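You operate a simulated robot arm through the tools that you are given. There is no shell and no other tool. Be economical: measure what you need, move in short steps, check, and stop when the job is done.

You are at the controls of a simulated two-armed robot. One attempt, no reset.

JOB
Lid the SOUP and JUICE cups and stand them in the red basket.
Fine: each cup gets the lid of its own colour, pressed till it holds; SOUP at the kettle's end of the basket, JUICE at the bags' end. Set down upright: what you pick out.

Only the result counts: the job must be done as asked and must still hold three seconds after the hand-in. Knocking over, shifting, dropping, spilling or breaking anything else fails it. Lids that push on must go on centred and level and be pressed home; caps that screw on are set level and turned clockwise until they are tight.

ROBOT AND FRAMES
Two 7-joint arms with two-finger parallel grippers on one trunk, on a base that drives. Base frame: it is fixed to the floor where the robot stands at the start and does not move with it; the origin is under the middle of the robot, x ahead of it, y to its left, z up; the surface under the hand at the start is at about z = 920. Lengths are in mm, angles in degrees, forces in N, time in s.
The left shoulder is at the start at [20, 113, 1297], the right one opposite. With the tool pointing down near the work surface each hand reaches from about 200 to 600 mm from the robot's upright axis, wherever it stands, measured 20 degrees to its own side. Places, roughly: inside of the red basket [700, -200, 900]. Payload 1.57 kg a hand.
Tool frame (each hand has its own): the origin (TCP) lies between the finger pads and is the grasp point; the fingertips stand 30 mm ahead of it; z points along the fingers, y is the line along which they close. Largest opening 80 mm; finger width 17, thickness 12; the body of the gripper, 40 by 82 mm, starts 80 mm behind the TCP.
Orientation is that of the tool frame in the base frame, as a unit quaternion [w, x, y, z]. With the fingers straight down and closing along the base's y, the tool's x points along the base's -x, its y along +y and its z along -z.

CONTROLS
- The arms move only by the tool play_rows. It takes "left_series", "right_series" or both (then of equal length, played together; a hand with none holds still); each is a list of rows, each a list of 2 entries, a list of its own where there are three numbers: the shift along the base's x, y, z in mm, then the turn, a rotation vector about the base's x, y, z in degrees. In form: [[[dx, dy, dz], [wx, wy, wz]], ...]. A call has 1 to 20 rows; each row is the pose to reach, as a shift and turn from the pose commanded when the call began. "left_grip" and "right_grip" are, for a hand that has rows, the opening, from 0 (shut) to 1 (fully open), set as the call begins (left out, the last holds). Rows are played at 5 a second. More than 50 mm and 8.6 degrees between two rows, or a gripper value outside its range, and nothing of the call is played. A pose out of reach is approached as far as the arm can. The call stops where the force on the tool passes 60 N (or 10 N more than at its start, if that is more) or the arm is blocked; 0.2 s more then pass. The fingers move at their own pace (about 45 mm/s each) and stop on an object; they squeeze with about 33 N. The grip force told is the motor's: it shows also when the fingers shut on nothing. Time passes only in rows, and 0.2 s behind the last, so rows that repeat a pose let the fingers close. The reply holds the time, the measured pose of the TCP, the force on the tool along the base axes, the opening and the grip force, in the units named above and with some noise, with the torque about the TCP (base axes, N m) and any sound that the robot's microphone picked up.
- Cameras (640 x 400 px; columns grow to the right, rows downward): "scene" is now at [95.4, 0.3, 1418.8]; the picture's right is [-0.07, -1.00, 0.00], its down [-0.48, 0.03, -0.88] and it looks along [0.87, -0.06, -0.48] (base axes); focal length 271 px, centre (320, 200). "left" rides on the left gripper at [72, 7, -122] in its tool frame; the picture's right is [-0.09, 1.00, 0.00], its down [-0.84, -0.08, -0.54] and it looks along [-0.54, -0.05, 0.84] (tool axes); focal length 238 px, centre (320, 200). "right" rides on the right gripper at [72, -7, -122] in its tool frame; the picture's right is [0.09, 1.00, 0.00], its down [-0.84, 0.08, -0.54] and it looks along [-0.54, 0.05, 0.84] (tool axes); focal length 238 px, centre (320, 200). There is no depth. A picture from a camera that has moved, and an enlarged one, comes with that camera's place and axes in the base frame and with its lens. The place of the scene camera against the robot may be out by one fixed shift of up to 18 mm in any direction.
- camera(camera): a new picture of that camera. It takes no simulated time.
- slide_trunk(by): slides the trunk up (or, below 0, down) by that many mm; the arms and the scene camera ride with it, the base frame stays. It gives what a move gives, with no picture.
- drive_base(legs): drives the robot by 1 to 6 legs, each [ahead, left, turn to the left] in mm, mm and degrees, along the robot's own axes; the way and the turn of a leg run together, so that a leg with both is an arc; at most 1500 mm and 180 degrees a leg. The arms and the cameras ride along, it lands a little off, and it stops where it bumps. It gives what a move gives.
- aim_head(pan, tilt): turns the head with the scene camera to pan (to the left, within 80 degrees either way) and tilt (down, from -29 to 69), counted from straight ahead of the robot. It gives what a move gives.
- zoom(camera, box): a new picture of the part [left, top, right, bottom] of that camera's present view, enlarged. It takes no simulated time.
- close_job(): hands the job in; it is judged then, once.

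Work in short steps. Places have to be worked out from the pictures, the camera data and where the tool is seen: move nearer, look again, correct. Check each grasp and each placing, and mend what went wrong. You have 120 turns and 88 pictures in all, those below and enlarged ones among them. Open the grippers and draw the arms clear of the work before you hand the job in, unless the task says otherwise; then end with one line.

The tools are called after "Request:" by a JSON object that holds its "method" and its "body". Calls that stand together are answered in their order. play_rows: Moves the arms, as the interface text tells. Its arguments: {"type":"object","properties":{"left_series":{"type":"array","items":{"type":"array"}},"left_grip":{"type":"number"},"right_series":{"type":"array","items":{"type":"array"}},"right_grip":{"type":"number"}},"required":[]} The other tools are called the same way: slide_trunk (by) slides the trunk up or down; drive_base (legs) drives the base; aim_head (pan, tilt) turns the head that bears the scene camera; camera (camera) takes a picture; zoom (camera, box) takes an enlarged picture of a part of a camera's view; close_job () hands the job in.

At the start:

```text
time_s: 0.0
left_ee_pos: [402.6, 154.9, 1254.7]
left_orientation: [0.0, 0.0, 1.0, 0.0]
left_force: [-1.0, 0.7, -0.2]
left_torque: [0.03, 0.01, -0.01]
left_opening: 79.9
left_finger_force: 0.0
right_ee_pos: [442.6, -134.7, 1157.4]
right_orientation: [0.0, 0.0, 1.0, 0.0]
right_force: [0.0, 1.0, 0.4]
right_torque: [0.03, 0.03, -0.02]
right_opening: 80.1
right_finger_force: 0.0
trunk travel left (down, up): [-350.0, 220.0]
robot x, y, heading: [2.0, 3.5, -0.1]
head pan, tilt: [-3.8, 28.9]
```

scene: 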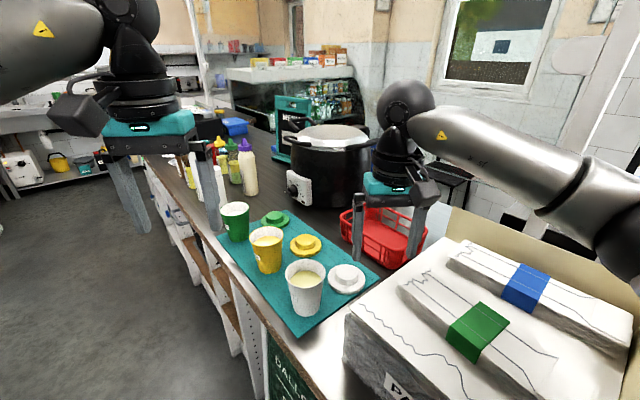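
right: 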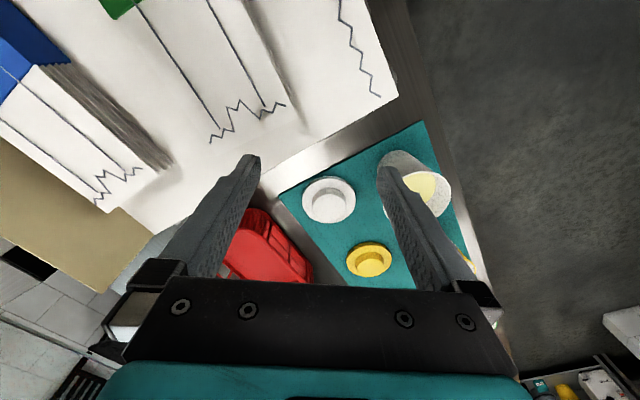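
left: 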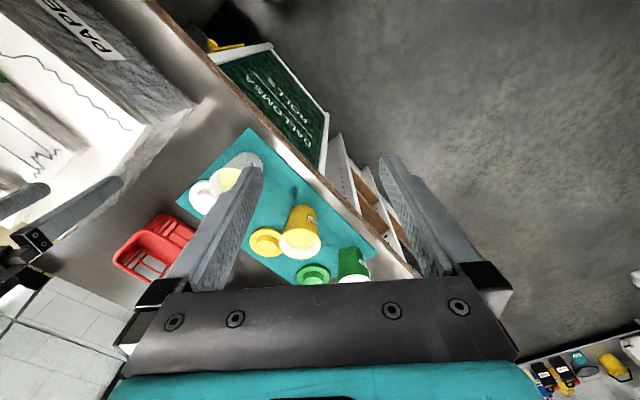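

The mat holds a green, a yellow and a white cup with three lids. I zoom in to read their labels.

Request:
{"method": "zoom", "body": {"camera": "scene", "box": [200, 180, 440, 330]}}

Request:
{"method": "zoom", "body": {"camera": "left", "box": [110, 120, 390, 295]}}

```text
2.67 times, centred on (320, 255) of scene
camera zoom: at [95.4, 0.3, 1418.8], right [-0.07, -1.0, 0.0], down [-0.48, 0.03, -0.88], along [0.87, -0.06, -0.48], focal length 723 px, centre (320, 53)
```

zoom: 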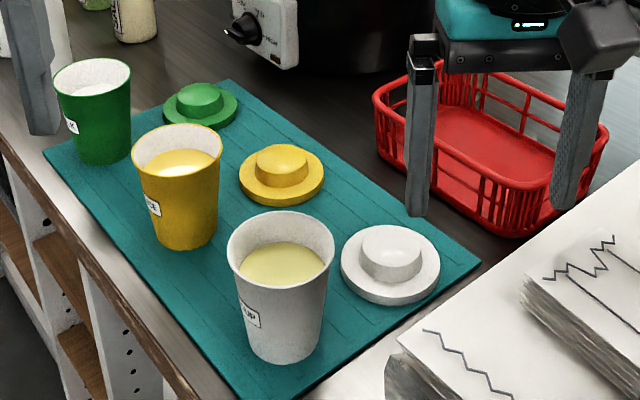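

```text
2.29 times, centred on (250, 208) of left
camera zoom: at [332.6, 161.5, 1377.1], right [0.09, 1.0, 0.0], down [0.84, -0.08, 0.54], along [0.54, -0.05, -0.84], focal length 545 px, centre (480, 183)
```

zoom: 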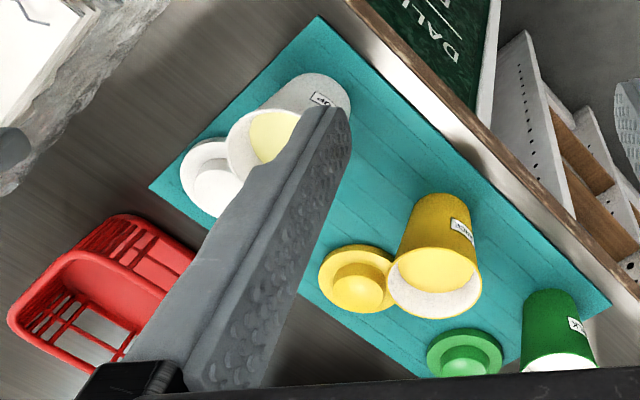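

The white cup reads "..UP" (SOUP) and the yellow one "..CE" (JUICE); I'll confirm that later. I aim the head to the right to see the basket and the kettle.

Request:
{"method": "aim_head", "body": {"pan": -25, "tilt": 40}}

Request:
{"method": "camera", "body": {"camera": "scene"}}

Request:
{"method": "zoom", "body": {"camera": "left", "box": [230, 150, 380, 290]}}

```text
time_s: 0.8
left_ee_pos: [403.1, 155.3, 1256.3]
left_orientation: [0.0, 0.0, 1.0, 0.0]
left_force: [-0.5, 0.4, 0.9]
left_torque: [-0.01, 0.01, -0.02]
left_opening: 79.8
left_finger_force: 0.0
right_ee_pos: [443.3, -135.9, 1156.2]
right_orientation: [0.0, 0.0, 1.0, 0.0]
right_force: [0.1, 0.3, 0.4]
right_torque: [-0.03, -0.01, 0.02]
right_opening: 79.6
right_finger_force: 0.0
trunk travel left (down, up): [-350.0, 220.0]
robot x, y, heading: [-0.4, -0.9, -0.1]
head pan, tilt: [-25.0, 40.0]
```

```text
82 pictures are left
camera scene: at [81.8, -29.4, 1401.8], right [-0.42, -0.91, 0.0], down [-0.58, 0.27, -0.77], along [0.69, -0.32, -0.64], focal length 271 px, centre (320, 200)
```

scene: 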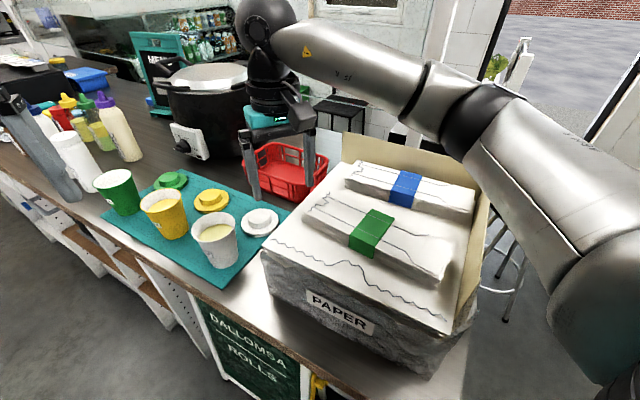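

```text
2.86 times, centred on (305, 220) of left
camera zoom: at [332.6, 161.6, 1377.0], right [0.09, 1.0, 0.0], down [0.84, -0.08, 0.54], along [0.54, -0.05, -0.84], focal length 681 px, centre (363, 143)
```

zoom: 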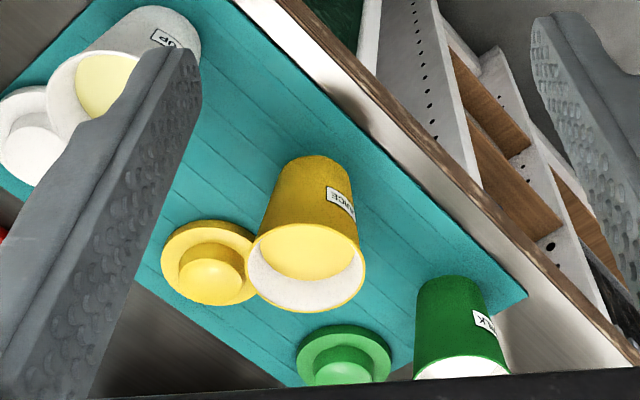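

Labels are confirmed: white SOUP, yellow JUICE, green MILK. Next I check the clearance between the robot's base and the counter.

Request:
{"method": "aim_head", "body": {"pan": -20, "tilt": 69}}

Request:
{"method": "camera", "body": {"camera": "scene"}}

```text
time_s: 1.8
left_ee_pos: [403.6, 154.5, 1254.2]
left_orientation: [0.0, -0.001, 1.0, 0.001]
left_force: [0.1, 0.5, -1.0]
left_torque: [-0.01, 0.01, -0.02]
left_opening: 79.7
left_finger_force: 0.1
right_ee_pos: [442.1, -135.5, 1157.1]
right_orientation: [-0.001, 0.0, 1.0, 0.0]
right_force: [0.6, 0.1, 1.1]
right_torque: [0.03, 0.02, 0.0]
right_opening: 80.0
right_finger_force: 0.1
trunk travel left (down, up): [-350.0, 220.0]
robot x, y, heading: [-0.5, 0.4, -0.1]
head pan, tilt: [-20.0, 68.8]
```

```text
80 pictures are left
camera scene: at [57.3, -12.8, 1365.6], right [-0.34, -0.94, 0.0], down [-0.88, 0.32, -0.36], along [0.34, -0.12, -0.93], focal length 271 px, centre (320, 200)
```

scene: 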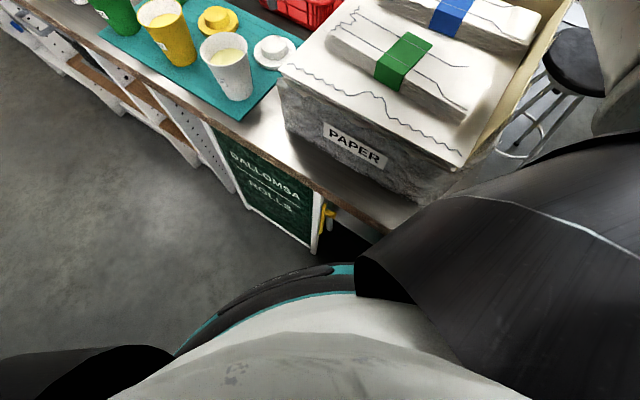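

The base is round and almost at the counter. I drive along the counter edge, then turn so the basket lies to the right arm's side.

Request:
{"method": "drive_base", "body": {"legs": [[325, 285, 0], [0, 0, -33]]}}

Request:
{"method": "aim_head", "body": {"pan": -10, "tilt": 50}}

Request:
{"method": "camera", "body": {"camera": "scene"}}

Request:
{"method": "camera", "body": {"camera": "right"}}

```text
time_s: 6.0
left_ee_pos: [745.9, 192.3, 1254.8]
left_orientation: [0.0, 0.286, 0.958, 0.0]
left_force: [0.0, 0.0, 0.4]
left_torque: [0.0, 0.02, -0.01]
left_opening: 80.0
left_finger_force: 0.0
right_ee_pos: [620.2, -70.8, 1155.5]
right_orientation: [0.0, 0.285, 0.959, 0.0]
right_force: [-0.6, 0.1, -0.9]
right_torque: [0.01, -0.02, -0.04]
right_opening: 80.0
right_finger_force: 0.1
trunk travel left (down, up): [-350.0, 220.0]
robot x, y, heading: [324.5, 286.7, -32.9]
head pan, tilt: [-20.0, 68.8]
```

```text
time_s: 6.8
left_ee_pos: [746.7, 191.7, 1254.8]
left_orientation: [0.0, 0.285, 0.958, 0.0]
left_force: [0.1, -0.2, 1.0]
left_torque: [0.01, 0.01, 0.0]
left_opening: 80.0
left_finger_force: 0.1
right_ee_pos: [619.6, -71.1, 1157.2]
right_orientation: [0.0, 0.283, 0.959, -0.001]
right_force: [0.5, 1.2, -0.4]
right_torque: [-0.01, 0.01, -0.01]
right_opening: 79.9
right_finger_force: 0.1
trunk travel left (down, up): [-350.0, 220.0]
robot x, y, heading: [321.3, 280.0, -33.4]
head pan, tilt: [-10.0, 50.0]
```

```text
79 pictures are left
camera scene: at [382.5, 231.8, 1387.5], right [-0.68, -0.73, 0.0], down [-0.56, 0.52, -0.64], along [0.47, -0.44, -0.77], focal length 271 px, centre (320, 200)
```

scene: 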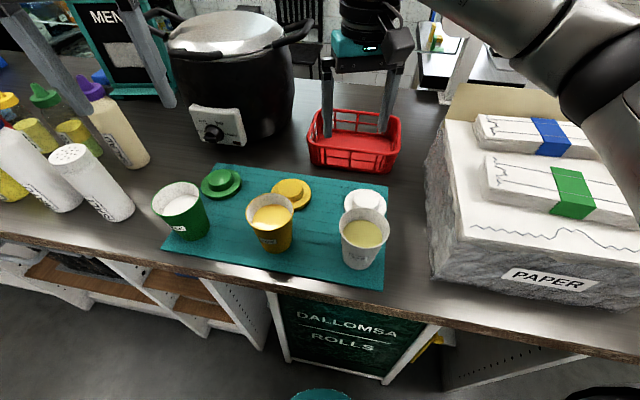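

```text
78 pictures are left
camera right: at [555.8, -38.6, 1277.6], right [0.47, 0.88, 0.0], down [0.74, -0.39, 0.54], along [0.48, -0.25, -0.84], focal length 238 px, centre (320, 200)
```

right: 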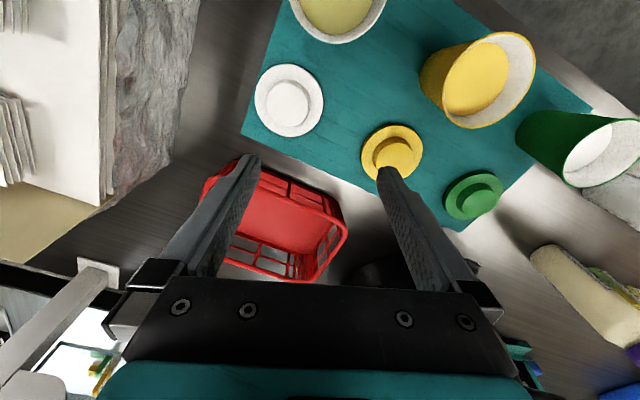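

White lid is near (590,-103) and yellow lid near (729,-4). I bring the right hand above the white lid for a closer look.

Request:
{"method": "play_rows", "body": {"right_series": [[[-10, -11, -30], [0, 0, 0]], [[-20, -22, -65], [0, 0, 0]], [[-29, -32, -97], [0, 0, 0]], [[-29, -32, -97], [0, 0, 0]]]}}

Request:
{"method": "camera", "body": {"camera": "right"}}

Request:
{"method": "zoom", "body": {"camera": "scene", "box": [220, 90, 440, 290]}}

```text
time_s: 7.8
left_ee_pos: [746.6, 192.5, 1255.1]
left_orientation: [0.0, 0.286, 0.958, -0.001]
left_force: [-0.2, 0.8, 0.4]
left_torque: [0.0, 0.01, -0.02]
left_opening: 80.1
left_finger_force: 0.1
right_ee_pos: [589.8, -102.8, 1060.4]
right_orientation: [0.0, 0.285, 0.958, 0.0]
right_force: [0.5, -0.6, 0.2]
right_torque: [-0.03, 0.03, 0.02]
right_opening: 80.0
right_finger_force: 0.0
trunk travel left (down, up): [-350.0, 220.0]
robot x, y, heading: [323.2, 281.4, -33.1]
head pan, tilt: [-10.0, 50.0]
```

```text
77 pictures are left
camera right: at [525.2, -70.0, 1181.4], right [0.47, 0.88, 0.0], down [0.74, -0.39, 0.54], along [0.48, -0.25, -0.84], focal length 238 px, centre (320, 200)
```

right: 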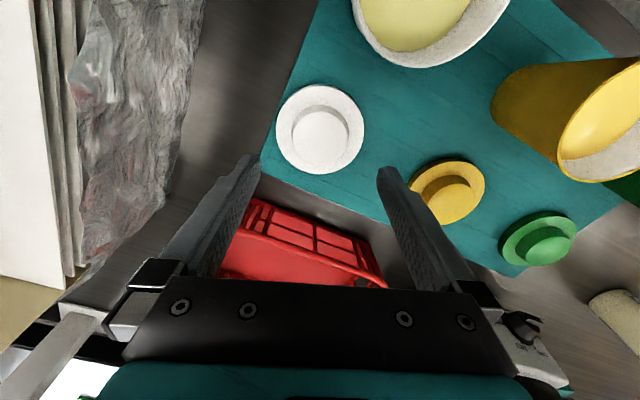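

```text
2.00 times, centred on (330, 190) of scene
camera zoom: at [382.7, 232.0, 1387.6], right [-0.68, -0.73, 0.0], down [-0.56, 0.52, -0.64], along [0.47, -0.44, -0.77], focal length 542 px, centre (300, 220)
```

zoom: 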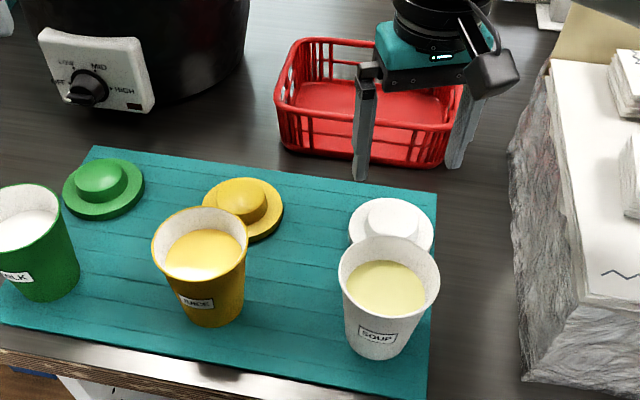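

White lid centre is at about (591,-104), flange near z 930, with a knob about 58 mm wide. I lower around the knob and look before closing.

Request:
{"method": "play_rows", "body": {"right_series": [[[1, -1, -40], [0, 0, 0]], [[1, -1, -75], [0, 0, 0]], [[1, -1, -90], [0, 0, 0]], [[1, -1, -90], [0, 0, 0]]]}}

Request:
{"method": "zoom", "body": {"camera": "scene", "box": [300, 130, 430, 230]}}

Request:
{"method": "camera", "body": {"camera": "right"}}

```text
time_s: 8.8
left_ee_pos: [745.9, 192.4, 1254.3]
left_orientation: [0.0, 0.286, 0.958, 0.0]
left_force: [-0.2, -0.9, -0.6]
left_torque: [0.02, -0.04, -0.01]
left_opening: 80.0
left_finger_force: 0.1
right_ee_pos: [591.5, -104.0, 970.7]
right_orientation: [0.0, 0.285, 0.959, 0.0]
right_force: [-0.3, 0.7, -0.9]
right_torque: [-0.01, -0.01, 0.02]
right_opening: 80.0
right_finger_force: 0.1
trunk travel left (down, up): [-350.0, 220.0]
robot x, y, heading: [321.6, 281.3, -33.1]
head pan, tilt: [-10.0, 50.0]
```

```text
4.00 times, centred on (365, 180) of scene
camera zoom: at [382.5, 231.8, 1387.6], right [-0.68, -0.73, 0.0], down [-0.56, 0.52, -0.64], along [0.47, -0.44, -0.77], focal length 1084 px, centre (140, 280)
```

zoom: 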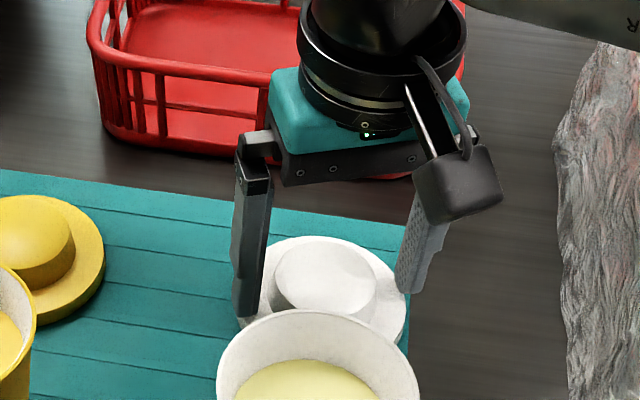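

```text
74 pictures are left
camera right: at [526.6, -71.6, 1090.5], right [0.47, 0.88, 0.0], down [0.74, -0.39, 0.54], along [0.48, -0.25, -0.84], focal length 238 px, centre (320, 200)
```

right: 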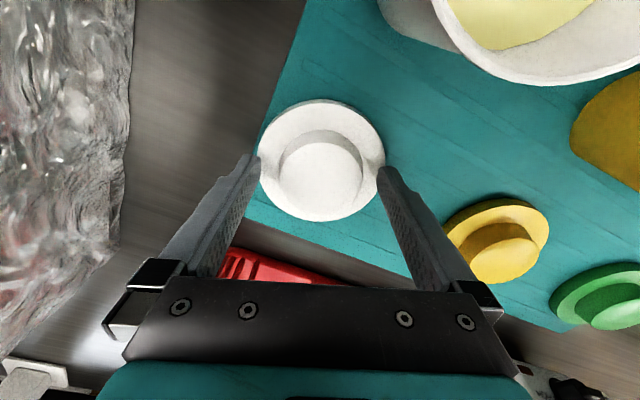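

The knob sits centred between the fingers and the tips are at about z 941. I lower 7 mm more and close gently.

Request:
{"method": "play_rows", "body": {"right_series": [[[0, 0, -4], [0, 0, 0]], [[0, 0, -7], [0, 0, 0]], [[0, 0, -7], [0, 0, 0]]]}}

Request:
{"method": "play_rows", "body": {"right_series": [[[0, 0, 0], [0, 0, 0]], [[0, 0, 0], [0, 0, 0]], [[0, 0, 0], [0, 0, 0]], [[0, 0, 0], [0, 0, 0]]], "right_grip": 0}}

Request:
{"method": "camera", "body": {"camera": "right"}}

```text
time_s: 9.6
left_ee_pos: [744.4, 193.3, 1256.4]
left_orientation: [0.0, 0.285, 0.958, -0.001]
left_force: [0.1, 0.2, -0.4]
left_torque: [0.0, 0.02, 0.01]
left_opening: 80.2
left_finger_force: 0.0
right_ee_pos: [592.1, -103.3, 966.4]
right_orientation: [0.002, 0.286, 0.958, -0.001]
right_force: [-6.0, -0.8, 26.9]
right_torque: [-0.05, 0.2, 0.03]
right_opening: 79.9
right_finger_force: 0.0
trunk travel left (down, up): [-350.0, 220.0]
robot x, y, heading: [319.1, 282.4, -33.1]
head pan, tilt: [-10.0, 50.0]
```

```text
time_s: 10.6
left_ee_pos: [745.8, 192.7, 1255.7]
left_orientation: [0.001, 0.286, 0.958, 0.0]
left_force: [0.7, 0.2, 1.3]
left_torque: [0.01, 0.0, -0.02]
left_opening: 79.9
left_finger_force: 0.0
right_ee_pos: [592.8, -104.7, 966.3]
right_orientation: [0.004, 0.286, 0.958, 0.0]
right_force: [-0.9, -2.9, 28.2]
right_torque: [-0.22, 0.04, -0.17]
right_opening: 51.2
right_finger_force: 32.9
trunk travel left (down, up): [-350.0, 220.0]
robot x, y, heading: [321.7, 285.0, -33.1]
head pan, tilt: [-10.0, 50.0]
```

```text
73 pictures are left
camera right: at [527.5, -71.0, 1086.6], right [0.47, 0.88, 0.0], down [0.74, -0.39, 0.55], along [0.49, -0.26, -0.84], focal length 238 px, centre (320, 200)
```

right: 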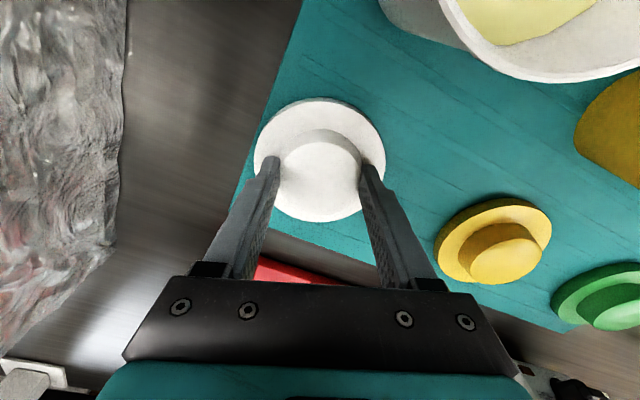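

The knob is held (51 mm) and the lid is centred on the TCP within about 1 mm. I lift it and check with both hand cameras.

Request:
{"method": "play_rows", "body": {"right_series": [[[0, 0, 40], [0, 0, 0]], [[0, 0, 85], [0, 0, 0]], [[0, 0, 130], [0, 0, 0]], [[0, 0, 160], [0, 0, 0]], [[0, 0, 160], [0, 0, 0]]]}}

Request:
{"method": "camera", "body": {"camera": "right"}}

Request:
{"method": "camera", "body": {"camera": "left"}}

Request:
{"method": "zoom", "body": {"camera": "scene", "box": [230, 90, 430, 290]}}

```text
time_s: 11.8
left_ee_pos: [744.6, 192.9, 1254.1]
left_orientation: [0.0, 0.285, 0.959, 0.0]
left_force: [0.1, 0.0, -0.8]
left_torque: [0.02, -0.02, -0.02]
left_opening: 80.1
left_finger_force: 0.1
right_ee_pos: [592.7, -103.9, 1122.2]
right_orientation: [-0.001, 0.286, 0.958, 0.0]
right_force: [0.0, 0.8, 0.1]
right_torque: [-0.03, -0.02, 0.03]
right_opening: 48.8
right_finger_force: 32.8
trunk travel left (down, up): [-350.0, 220.0]
robot x, y, heading: [323.6, 282.9, -33.2]
head pan, tilt: [-10.0, 50.0]
```

```text
72 pictures are left
camera right: at [528.8, -71.3, 1242.5], right [0.47, 0.88, 0.0], down [0.74, -0.39, 0.54], along [0.48, -0.25, -0.84], focal length 238 px, centre (320, 200)
```

right: 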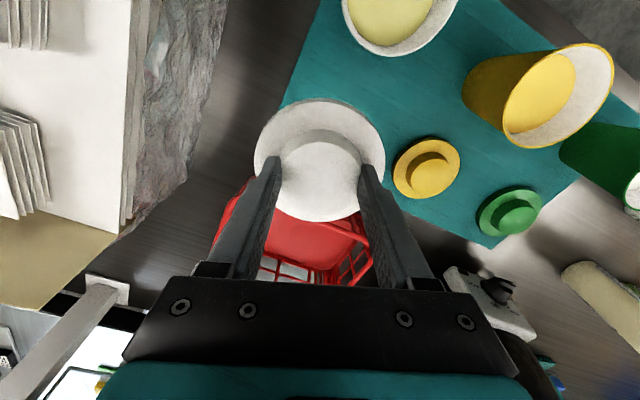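

```text
71 pictures are left
camera left: at [690.3, 237.3, 1377.0], right [0.62, 0.78, 0.0], down [0.66, -0.52, 0.54], along [0.42, -0.34, -0.84], focal length 238 px, centre (320, 200)
```

left: 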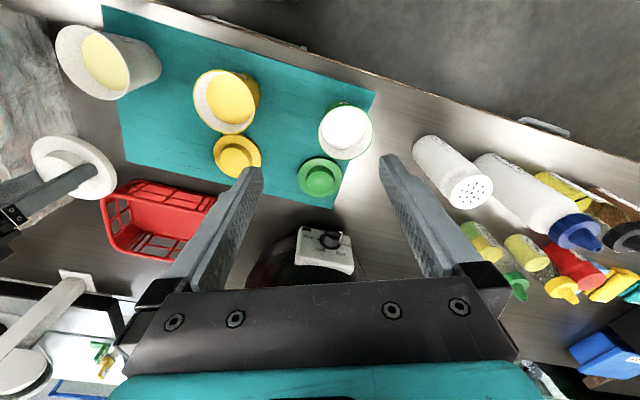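

```text
2.00 times, centred on (330, 190) of scene
camera zoom: at [382.5, 231.8, 1387.5], right [-0.68, -0.73, 0.0], down [-0.56, 0.52, -0.64], along [0.47, -0.44, -0.77], focal length 542 px, centre (300, 220)
```

zoom: 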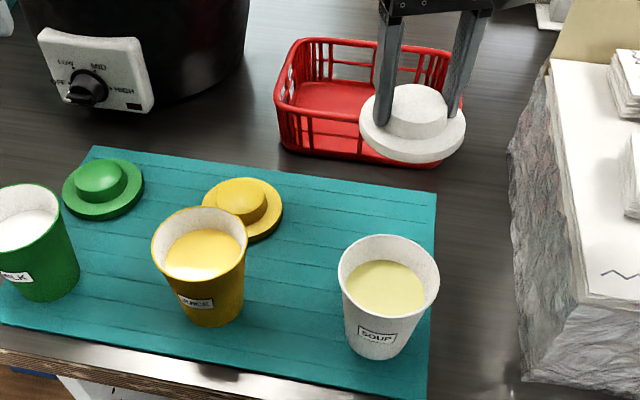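

The scene camera appears about 18 mm too low. With that corrected, the white cup is at about (518,3) with its rim near z 1028. I move the hand to where its own camera sees the cup properly.

Request:
{"method": "play_rows", "body": {"right_series": [[[-32, 13, 0], [0, 0, 0]], [[-64, 26, 0], [0, 0, 0]], [[-95, 37, 0], [0, 0, 0]], [[-95, 37, 0], [0, 0, 0]]]}}

Request:
{"method": "camera", "body": {"camera": "right"}}

```text
time_s: 12.8
left_ee_pos: [746.5, 192.0, 1254.5]
left_orientation: [0.0, 0.286, 0.958, -0.001]
left_force: [-0.3, 0.2, -0.7]
left_torque: [0.01, 0.0, 0.0]
left_opening: 80.0
left_finger_force: 0.1
right_ee_pos: [497.9, -66.0, 1122.7]
right_orientation: [0.0, 0.286, 0.958, 0.001]
right_force: [0.6, -0.1, 0.4]
right_torque: [0.02, 0.01, -0.01]
right_opening: 50.8
right_finger_force: 33.0
trunk travel left (down, up): [-350.0, 220.0]
robot x, y, heading: [325.9, 282.0, -33.1]
head pan, tilt: [-10.0, 50.0]
```

```text
69 pictures are left
camera right: at [432.9, -34.1, 1243.1], right [0.47, 0.88, 0.0], down [0.74, -0.39, 0.54], along [0.48, -0.25, -0.84], focal length 238 px, centre (320, 200)
```

right: 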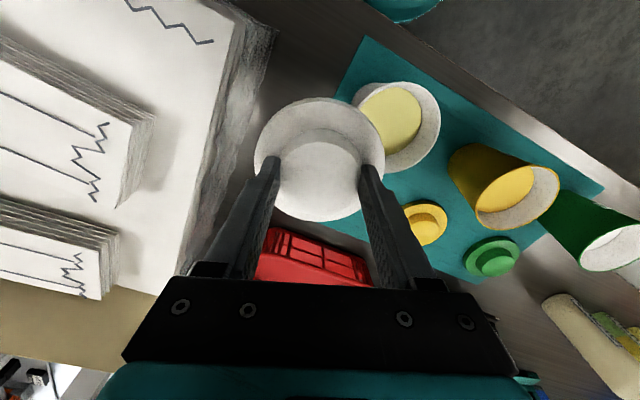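

The right-hand view puts the white cup at about (520.5,-0.5). I move the lid over it, stop just above the rim, and check alignment from several cameras.

Request:
{"method": "play_rows", "body": {"right_series": [[[8, 22, 0], [0, 0, 0]], [[16, 46, 0], [0, 0, 0]], [[22.5, 66, 0], [0, 0, 0]], [[22.5, 66, -30], [0, 0, 0]], [[22.5, 66, -30], [0, 0, 0]]]}}

Request:
{"method": "zoom", "body": {"camera": "scene", "box": [310, 150, 430, 280]}}

Request:
{"method": "zoom", "body": {"camera": "left", "box": [0, 0, 200, 150]}}

Request:
{"method": "camera", "body": {"camera": "right"}}

```text
time_s: 14.0
left_ee_pos: [746.6, 192.5, 1254.5]
left_orientation: [0.0, 0.286, 0.958, -0.001]
left_force: [0.1, -0.2, 0.8]
left_torque: [0.0, 0.0, 0.0]
left_opening: 80.1
left_finger_force: 0.1
right_ee_pos: [520.4, -2.8, 1090.6]
right_orientation: [0.0, 0.284, 0.959, 0.0]
right_force: [-0.1, -0.4, 0.2]
right_torque: [-0.04, 0.01, 0.0]
right_opening: 50.7
right_finger_force: 32.7
trunk travel left (down, up): [-350.0, 220.0]
robot x, y, heading: [321.4, 282.2, -33.2]
head pan, tilt: [-10.0, 50.0]
```

```text
3.08 times, centred on (370, 215) of scene
camera zoom: at [382.8, 232.1, 1387.6], right [-0.68, -0.73, 0.0], down [-0.56, 0.52, -0.64], along [0.47, -0.44, -0.77], focal length 834 px, centre (166, 154)
```

zoom: 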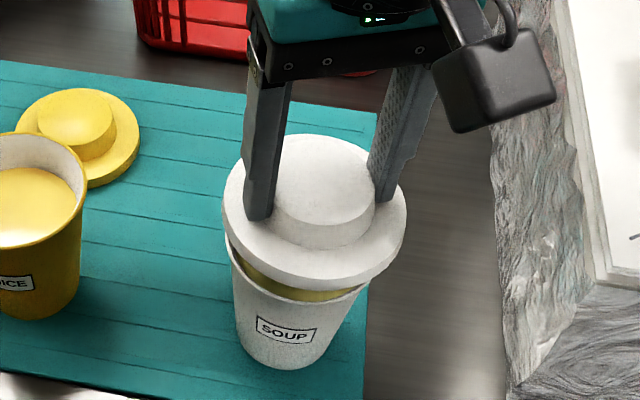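

```text
2.67 times, centred on (100, 75) of left
camera zoom: at [690.6, 237.6, 1377.0], right [0.62, 0.78, 0.0], down [0.66, -0.52, 0.54], along [0.42, -0.34, -0.84], focal length 636 px, centre (907, 533)
```

zoom: 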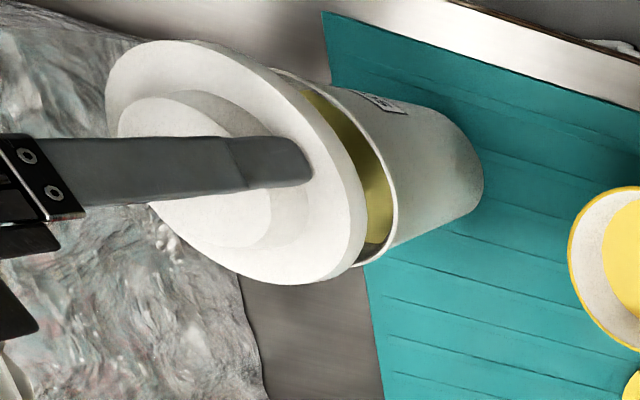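

```text
66 pictures are left
camera right: at [455.9, 30.6, 1212.0], right [0.47, 0.88, 0.0], down [0.74, -0.39, 0.54], along [0.48, -0.25, -0.84], focal length 238 px, centre (320, 200)
```

right: 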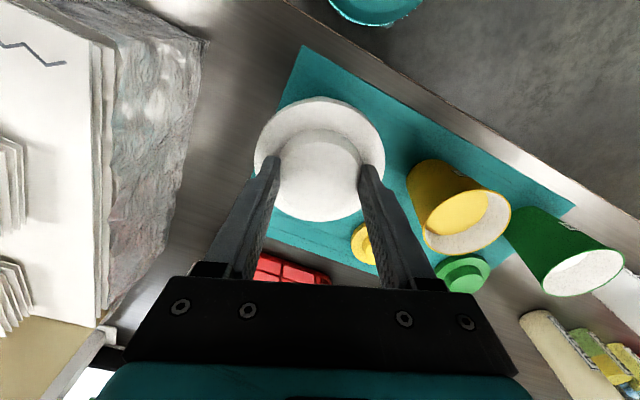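

The scene and left views show the lid within about 2 mm of the cup axis, with the rim nearer z 1022. I lower it in small steps until contact.

Request:
{"method": "play_rows", "body": {"right_series": [[[0, 0, -6], [0, 0, 0]], [[0, 0, -12], [0, 0, 0]], [[0, 0, -16], [0, 0, 0]], [[0, 0, -19], [0, 0, 0]], [[0, 0, -19], [0, 0, 0]]]}}

Request:
{"method": "zoom", "body": {"camera": "scene", "box": [310, 150, 430, 280]}}

Request:
{"method": "zoom", "body": {"camera": "left", "box": [0, 0, 200, 150]}}

```text
time_s: 15.2
left_ee_pos: [746.7, 192.3, 1254.7]
left_orientation: [0.0, 0.286, 0.958, -0.001]
left_force: [0.9, 0.1, 0.1]
left_torque: [0.01, 0.03, 0.01]
left_opening: 79.9
left_finger_force: 0.1
right_ee_pos: [520.7, -1.5, 1072.5]
right_orientation: [0.0, 0.285, 0.958, 0.0]
right_force: [0.1, 0.1, 0.9]
right_torque: [-0.01, -0.02, 0.01]
right_opening: 50.4
right_finger_force: 32.6
trunk travel left (down, up): [-350.0, 220.0]
robot x, y, heading: [321.7, 282.3, -33.2]
head pan, tilt: [-10.0, 50.0]
```

```text
3.08 times, centred on (370, 215) of scene
camera zoom: at [382.5, 231.8, 1387.6], right [-0.68, -0.73, 0.0], down [-0.56, 0.52, -0.64], along [0.47, -0.44, -0.77], focal length 834 px, centre (166, 154)
```

zoom: 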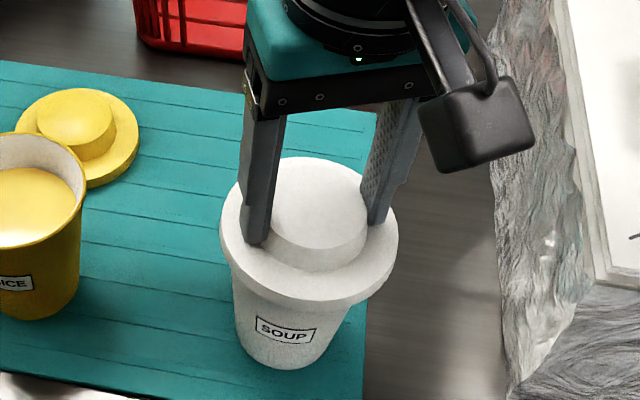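

```text
2.67 times, centred on (100, 75) of left
camera zoom: at [690.4, 237.4, 1377.0], right [0.62, 0.78, 0.0], down [0.66, -0.52, 0.54], along [0.42, -0.34, -0.84], focal length 636 px, centre (907, 533)
```

zoom: 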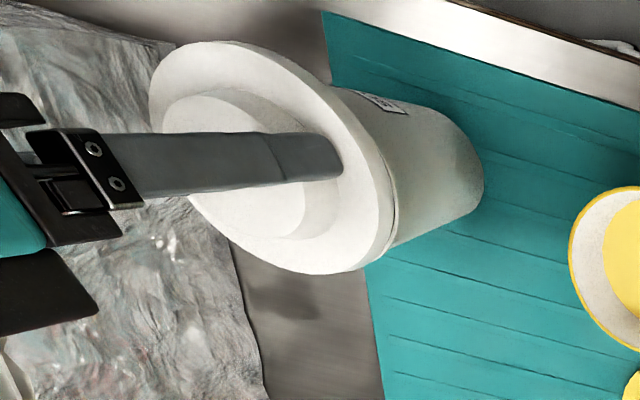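

The views show the lid centred and about 5 mm above the rim. I press down in small steps and watch force and sound.

Request:
{"method": "play_rows", "body": {"right_series": [[[0, 0, -3], [0, 0, 0]], [[0, 0, -5], [0, 0, 0]], [[0, 0, -7], [0, 0, 0]], [[0, 0, -9], [0, 0, 0]], [[0, 0, -9], [0, 0, 0]]]}}

```text
time_s: 16.4
left_ee_pos: [745.1, 191.9, 1254.4]
left_orientation: [0.0, 0.286, 0.958, 0.0]
left_force: [0.7, -0.8, -0.4]
left_torque: [0.0, 0.01, 0.02]
left_opening: 80.0
left_finger_force: 0.1
right_ee_pos: [520.2, -1.9, 1066.9]
right_orientation: [0.003, 0.285, 0.958, 0.0]
right_force: [1.5, -2.1, 20.6]
right_torque: [-0.44, -0.88, -0.06]
right_opening: 50.7
right_finger_force: 33.3
trunk travel left (down, up): [-350.0, 220.0]
robot x, y, heading: [325.0, 282.9, -33.2]
head pan, tilt: [-10.0, 50.0]
```

There is 20 N of contact, but the torque says it sits at the lid's far edge. I look before pressing further.

Request:
{"method": "zoom", "body": {"camera": "scene", "box": [320, 170, 420, 270]}}

Request:
{"method": "zoom", "body": {"camera": "left", "box": [30, 0, 180, 110]}}

```text
4.00 times, centred on (370, 220) of scene
camera zoom: at [382.0, 232.4, 1387.8], right [-0.68, -0.73, 0.0], down [-0.56, 0.52, -0.64], along [0.47, -0.44, -0.77], focal length 1084 px, centre (120, 120)
```

zoom: 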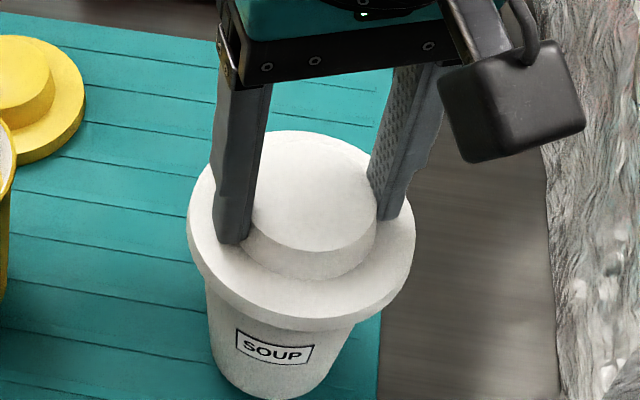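

```text
3.64 times, centred on (105, 55) of left
camera zoom: at [689.8, 237.9, 1377.4], right [0.62, 0.78, 0.0], down [0.66, -0.52, 0.54], along [0.42, -0.34, -0.84], focal length 867 px, centre (1102, 727)
```

zoom: 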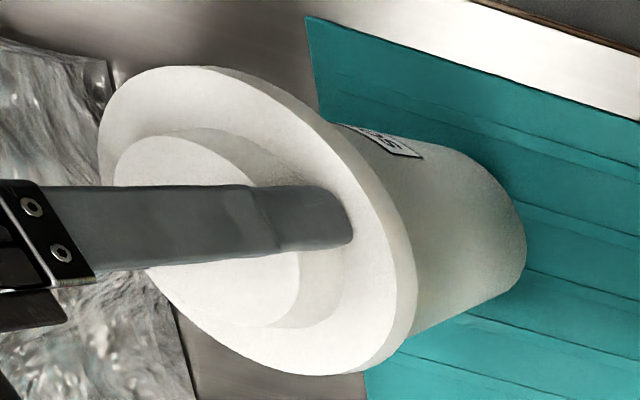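

The lid works as a cap with a skirt, and the torque and left view both say the cup lies a few mm farther out than the lid. I back off 6 mm, shift about 4 mm outward and try again.

Request:
{"method": "play_rows", "body": {"right_series": [[[0, 0, 5], [0, 0, 0]], [[3.5, -2, 6], [0, 0, 0]], [[3.5, -2, 6], [0, 0, 0]], [[3.5, -2, 3], [0, 0, 0]], [[3.5, -2, 1], [0, 0, 0]], [[3.5, -2, 0], [0, 0, 0]], [[3.5, -2, 0], [0, 0, 0]]]}}

```text
time_s: 18.0
left_ee_pos: [746.3, 192.8, 1254.5]
left_orientation: [0.0, 0.286, 0.958, 0.0]
left_force: [-0.2, 0.2, 0.6]
left_torque: [-0.01, 0.05, -0.01]
left_opening: 80.1
left_finger_force: 0.1
right_ee_pos: [522.6, -3.6, 1066.6]
right_orientation: [-0.001, 0.285, 0.959, 0.0]
right_force: [-0.2, -0.9, 0.4]
right_torque: [0.04, 0.0, -0.03]
right_opening: 50.4
right_finger_force: 32.7
trunk travel left (down, up): [-350.0, 220.0]
robot x, y, heading: [322.8, 282.6, -33.3]
head pan, tilt: [-10.0, 50.0]
```

No contact now at the same height, so the shift helped. I continue down slowly.

Request:
{"method": "play_rows", "body": {"right_series": [[[0, 0, -1], [0, 0, 0]], [[0, 0, -2], [0, 0, 0]], [[0, 0, -3], [0, 0, 0]], [[0, 0, -3], [0, 0, 0]]]}}

```text
time_s: 19.0
left_ee_pos: [745.7, 192.9, 1254.4]
left_orientation: [0.0, 0.285, 0.959, 0.0]
left_force: [0.7, -0.2, -0.4]
left_torque: [-0.03, 0.05, -0.01]
left_opening: 79.9
left_finger_force: 0.0
right_ee_pos: [522.7, -3.5, 1060.9]
right_orientation: [0.0, 0.285, 0.958, 0.0]
right_force: [-1.0, 0.1, -0.5]
right_torque: [0.05, -0.02, -0.01]
right_opening: 50.4
right_finger_force: 32.7
trunk travel left (down, up): [-350.0, 220.0]
robot x, y, heading: [321.7, 283.9, -33.0]
head pan, tilt: [-10.0, 50.0]
```

Request:
{"method": "play_rows", "body": {"right_series": [[[0, 0, -2], [0, 0, 0]], [[0, 0, -3], [0, 0, 0]], [[0, 0, -4], [0, 0, 0]], [[0, 0, -5], [0, 0, 0]], [[0, 0, -5], [0, 0, 0]]]}}

```text
time_s: 20.2
left_ee_pos: [744.1, 193.5, 1255.8]
left_orientation: [0.0, 0.286, 0.958, -0.002]
left_force: [-0.3, -0.1, -0.7]
left_torque: [-0.03, -0.02, -0.02]
left_opening: 80.1
left_finger_force: 0.1
right_ee_pos: [522.7, -2.8, 1059.4]
right_orientation: [0.003, 0.286, 0.958, 0.0]
right_force: [-3.0, 0.2, 24.6]
right_torque: [0.31, 0.52, 0.01]
right_opening: 50.6
right_finger_force: 32.8
trunk travel left (down, up): [-350.0, 220.0]
robot x, y, heading: [320.5, 281.0, -33.3]
head pan, tilt: [-10.0, 50.0]
heard: snap
```

A snap was heard. I check from the scene and left cameras that the lid is level.

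Request:
{"method": "zoom", "body": {"camera": "scene", "box": [320, 170, 420, 270]}}

Request:
{"method": "zoom", "body": {"camera": "left", "box": [30, 0, 180, 110]}}

```text
4.00 times, centred on (370, 220) of scene
camera zoom: at [381.4, 233.0, 1387.9], right [-0.68, -0.73, 0.0], down [-0.56, 0.52, -0.64], along [0.47, -0.44, -0.77], focal length 1084 px, centre (120, 120)
```

zoom: 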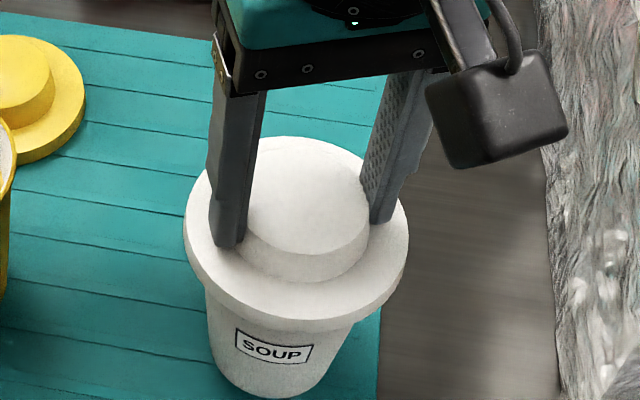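

```text
3.64 times, centred on (105, 55) of left
camera zoom: at [689.2, 238.5, 1377.6], right [0.62, 0.78, 0.0], down [0.66, -0.52, 0.54], along [0.42, -0.34, -0.84], focal length 867 px, centre (1102, 727)
```

zoom: 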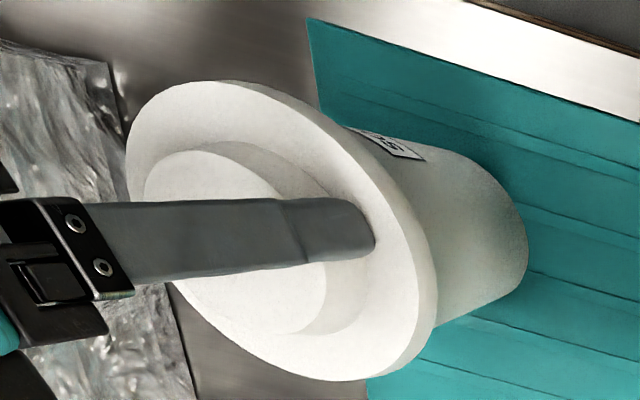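

The lid looks seated and level. I press slightly harder to make sure it is home, then relax.

Request:
{"method": "play_rows", "body": {"right_series": [[[0, 0, -1.5], [0, 0, 0]], [[0, 0, -3], [0, 0, 0]], [[0, 0, -3], [0, 0, 0]]]}}

Request:
{"method": "play_rows", "body": {"right_series": [[[0, 0, 4], [0, 0, 0]], [[0, 0, 6], [0, 0, 0]], [[0, 0, 6], [0, 0, 0]]]}}

```text
time_s: 21.0
left_ee_pos: [743.8, 194.2, 1255.7]
left_orientation: [0.001, 0.286, 0.958, -0.001]
left_force: [-0.2, 0.6, -0.6]
left_torque: [-0.01, 0.02, -0.01]
left_opening: 79.9
left_finger_force: 0.1
right_ee_pos: [523.7, -2.3, 1058.4]
right_orientation: [0.006, 0.286, 0.958, 0.0]
right_force: [-3.7, -0.8, 48.1]
right_torque: [-0.13, 0.42, 0.01]
right_opening: 50.6
right_finger_force: 33.0
trunk travel left (down, up): [-350.0, 220.0]
robot x, y, heading: [322.9, 285.1, -33.2]
head pan, tilt: [-10.0, 50.0]
```

```text
time_s: 21.8
left_ee_pos: [746.4, 192.8, 1254.6]
left_orientation: [0.001, 0.285, 0.959, 0.0]
left_force: [-0.6, 0.0, 0.3]
left_torque: [0.01, -0.01, -0.02]
left_opening: 80.0
left_finger_force: 0.0
right_ee_pos: [521.9, -2.9, 1058.8]
right_orientation: [-0.004, 0.285, 0.959, 0.001]
right_force: [0.6, -0.6, 1.3]
right_torque: [-0.07, -0.06, 0.02]
right_opening: 51.0
right_finger_force: 32.7
trunk travel left (down, up): [-350.0, 220.0]
robot x, y, heading: [325.1, 287.1, -33.2]
head pan, tilt: [-10.0, 50.0]
heard: snap
```

Another snap was heard while relaxing, so I check whether the lid came loose.

Request:
{"method": "zoom", "body": {"camera": "scene", "box": [320, 170, 420, 270]}}

Request:
{"method": "zoom", "body": {"camera": "left", "box": [30, 0, 180, 110]}}

```text
4.00 times, centred on (370, 220) of scene
camera zoom: at [382.7, 231.9, 1387.4], right [-0.68, -0.73, 0.0], down [-0.56, 0.52, -0.64], along [0.47, -0.44, -0.77], focal length 1084 px, centre (120, 120)
```

zoom: 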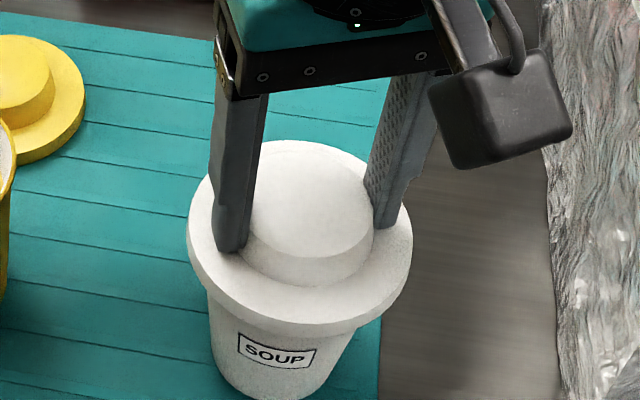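

```text
3.64 times, centred on (105, 55) of left
camera zoom: at [690.5, 237.4, 1376.8], right [0.62, 0.78, 0.0], down [0.66, -0.52, 0.54], along [0.42, -0.34, -0.84], focal length 867 px, centre (1102, 727)
```

zoom: 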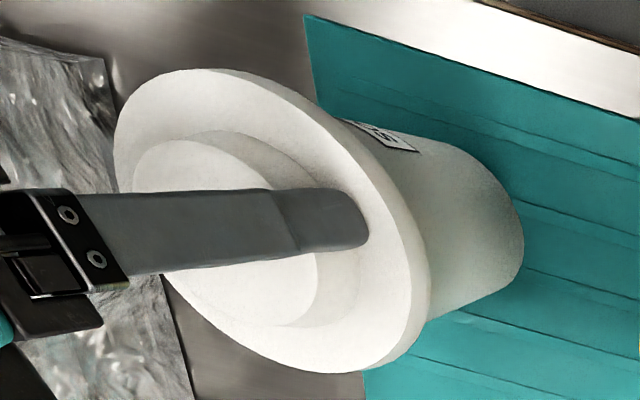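

It is unclear from the pictures, so I do a tiny 4 mm lift and compare force and pictures.

Request:
{"method": "play_rows", "body": {"right_series": [[[0, 0, 2], [0, 0, 0]], [[0, 0, 4], [0, 0, 0]], [[0, 0, 4], [0, 0, 0]], [[0, 0, 4], [0, 0, 0]]]}}

Request:
{"method": "zoom", "body": {"camera": "scene", "box": [320, 190, 420, 290]}}

Request:
{"method": "zoom", "body": {"camera": "left", "box": [30, 0, 180, 110]}}

```text
time_s: 22.8
left_ee_pos: [746.1, 192.0, 1254.4]
left_orientation: [0.0, 0.285, 0.958, 0.0]
left_force: [-0.5, 0.0, -0.5]
left_torque: [0.0, 0.0, -0.01]
left_opening: 79.8
left_finger_force: 0.1
right_ee_pos: [523.3, -2.6, 1064.7]
right_orientation: [0.0, 0.285, 0.958, 0.0]
right_force: [-0.4, -0.1, 0.7]
right_torque: [-0.04, 0.0, -0.03]
right_opening: 50.7
right_finger_force: 32.5
trunk travel left (down, up): [-350.0, 220.0]
robot x, y, heading: [325.1, 281.8, -33.1]
head pan, tilt: [-10.0, 50.0]
```

```text
4.00 times, centred on (370, 240) of scene
camera zoom: at [382.5, 231.8, 1387.5], right [-0.68, -0.73, 0.0], down [-0.56, 0.52, -0.64], along [0.47, -0.44, -0.77], focal length 1084 px, centre (120, 40)
```

zoom: 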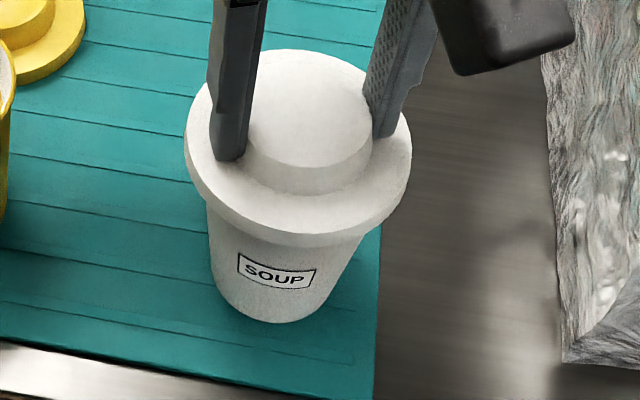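

```text
3.64 times, centred on (105, 55) of left
camera zoom: at [690.3, 237.4, 1377.0], right [0.62, 0.78, 0.0], down [0.66, -0.52, 0.54], along [0.42, -0.34, -0.84], focal length 867 px, centre (1102, 727)
```

zoom: 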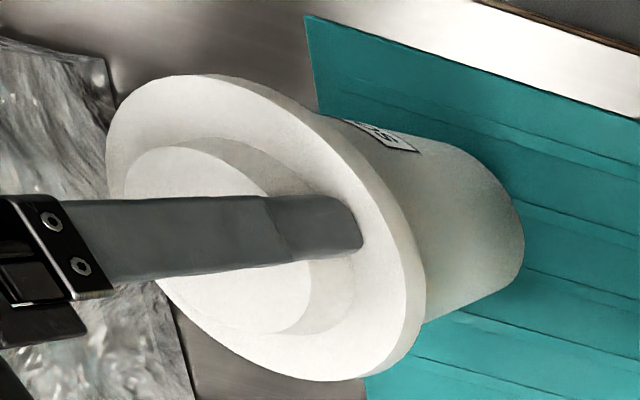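

Force shows no cup weight and the cup's base hasn't moved, so the lid is probably loose. I raise 8 mm more to be certain.

Request:
{"method": "play_rows", "body": {"right_series": [[[0, 0, 3], [0, 0, 0]], [[0, 0, 6], [0, 0, 0]], [[0, 0, 8], [0, 0, 0]], [[0, 0, 8], [0, 0, 0]]]}}

Request:
{"method": "zoom", "body": {"camera": "scene", "box": [320, 190, 420, 290]}}

Request:
{"method": "zoom", "body": {"camera": "left", "box": [30, 0, 180, 110]}}

```text
time_s: 23.8
left_ee_pos: [746.4, 193.2, 1254.5]
left_orientation: [0.0, 0.286, 0.958, 0.0]
left_force: [-0.4, 0.3, 0.8]
left_torque: [-0.02, 0.0, -0.01]
left_opening: 80.2
left_finger_force: 0.0
right_ee_pos: [524.2, -3.4, 1073.1]
right_orientation: [0.0, 0.286, 0.958, 0.0]
right_force: [-0.2, -0.4, -0.1]
right_torque: [0.01, -0.02, -0.02]
right_opening: 50.5
right_finger_force: 33.2
trunk travel left (down, up): [-350.0, 220.0]
robot x, y, heading: [322.7, 282.2, -33.1]
head pan, tilt: [-10.0, 50.0]
```

```text
4.00 times, centred on (370, 240) of scene
camera zoom: at [382.5, 231.8, 1387.6], right [-0.68, -0.73, 0.0], down [-0.56, 0.52, -0.64], along [0.47, -0.44, -0.77], focal length 1084 px, centre (120, 40)
```

zoom: 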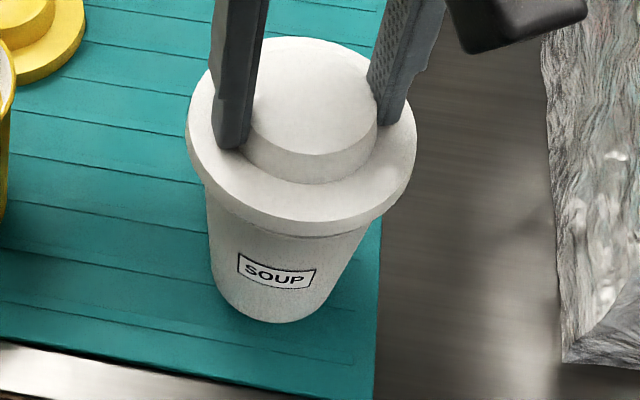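

```text
3.64 times, centred on (105, 55) of left
camera zoom: at [690.3, 237.4, 1377.0], right [0.62, 0.78, 0.0], down [0.66, -0.52, 0.54], along [0.42, -0.34, -0.84], focal length 867 px, centre (1102, 727)
```

zoom: 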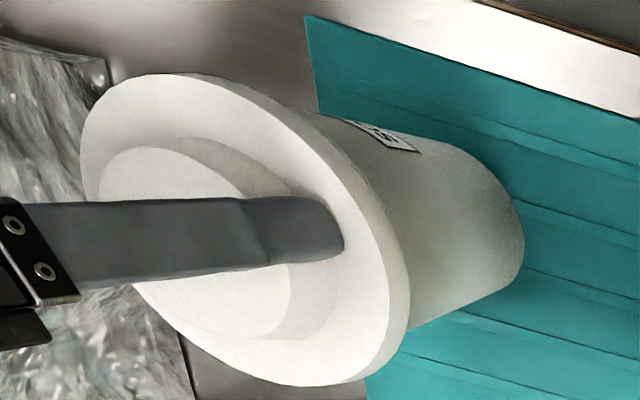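

The lid is off: the snap holds only weakly against a pull. Seated TCP height is about 1058, so I press again at the same place, ease to light pressure without pulling, and release the knob there.

Request:
{"method": "play_rows", "body": {"right_series": [[[0, 0, -5], [0, 0, 0]], [[0, 0, -9], [0, 0, 0]], [[0, 0, -12], [0, 0, 0]], [[0, 0, -14], [0, 0, 0]], [[0, 0, -16], [0, 0, 0]], [[0, 0, -17], [0, 0, 0]], [[0, 0, -17], [0, 0, 0]]]}}

```text
time_s: 25.4
left_ee_pos: [743.6, 194.1, 1254.5]
left_orientation: [0.001, 0.286, 0.958, -0.001]
left_force: [0.5, 0.9, 0.3]
left_torque: [0.01, -0.01, -0.03]
left_opening: 80.2
left_finger_force: 0.0
right_ee_pos: [522.5, -2.1, 1059.0]
right_orientation: [0.003, 0.285, 0.959, -0.001]
right_force: [-11.0, -0.5, 38.3]
right_torque: [0.09, 0.66, 0.05]
right_opening: 50.7
right_finger_force: 32.8
trunk travel left (down, up): [-350.0, 220.0]
robot x, y, heading: [320.4, 285.2, -33.2]
head pan, tilt: [-10.0, 50.0]
heard: snap
```

Request:
{"method": "play_rows", "body": {"right_series": [[[0, 0, 1], [0, 0, 0]], [[0, 0, 2], [0, 0, 0]], [[0, 0, 2], [0, 0, 0]]]}}

```text
time_s: 26.2
left_ee_pos: [744.8, 192.8, 1254.4]
left_orientation: [0.001, 0.286, 0.958, 0.0]
left_force: [-0.3, 0.3, -0.4]
left_torque: [0.03, 0.03, 0.02]
left_opening: 80.0
left_finger_force: 0.0
right_ee_pos: [522.6, -1.5, 1057.4]
right_orientation: [0.002, 0.285, 0.959, 0.0]
right_force: [-4.8, -0.7, 25.7]
right_torque: [-0.3, -0.03, -0.04]
right_opening: 50.8
right_finger_force: 33.4
trunk travel left (down, up): [-350.0, 220.0]
robot x, y, heading: [319.5, 285.5, -33.1]
head pan, tilt: [-10.0, 50.0]
```

Request:
{"method": "play_rows", "body": {"right_series": [[[0, 0, 0.7], [0, 0, 0]], [[0, 0, 1.2], [0, 0, 0]], [[0, 0, 1.2], [0, 0, 0]]]}}

```text
time_s: 27.0
left_ee_pos: [745.6, 191.3, 1253.8]
left_orientation: [0.001, 0.286, 0.958, 0.0]
left_force: [0.6, -0.3, 0.1]
left_torque: [0.01, 0.03, -0.01]
left_opening: 80.0
left_finger_force: 0.1
right_ee_pos: [523.2, -2.7, 1058.0]
right_orientation: [-0.001, 0.285, 0.959, 0.0]
right_force: [-1.9, -1.6, 11.6]
right_torque: [-0.22, -0.09, 0.0]
right_opening: 50.5
right_finger_force: 33.1
trunk travel left (down, up): [-350.0, 220.0]
robot x, y, heading: [322.7, 282.5, -32.8]
head pan, tilt: [-10.0, 50.0]
```

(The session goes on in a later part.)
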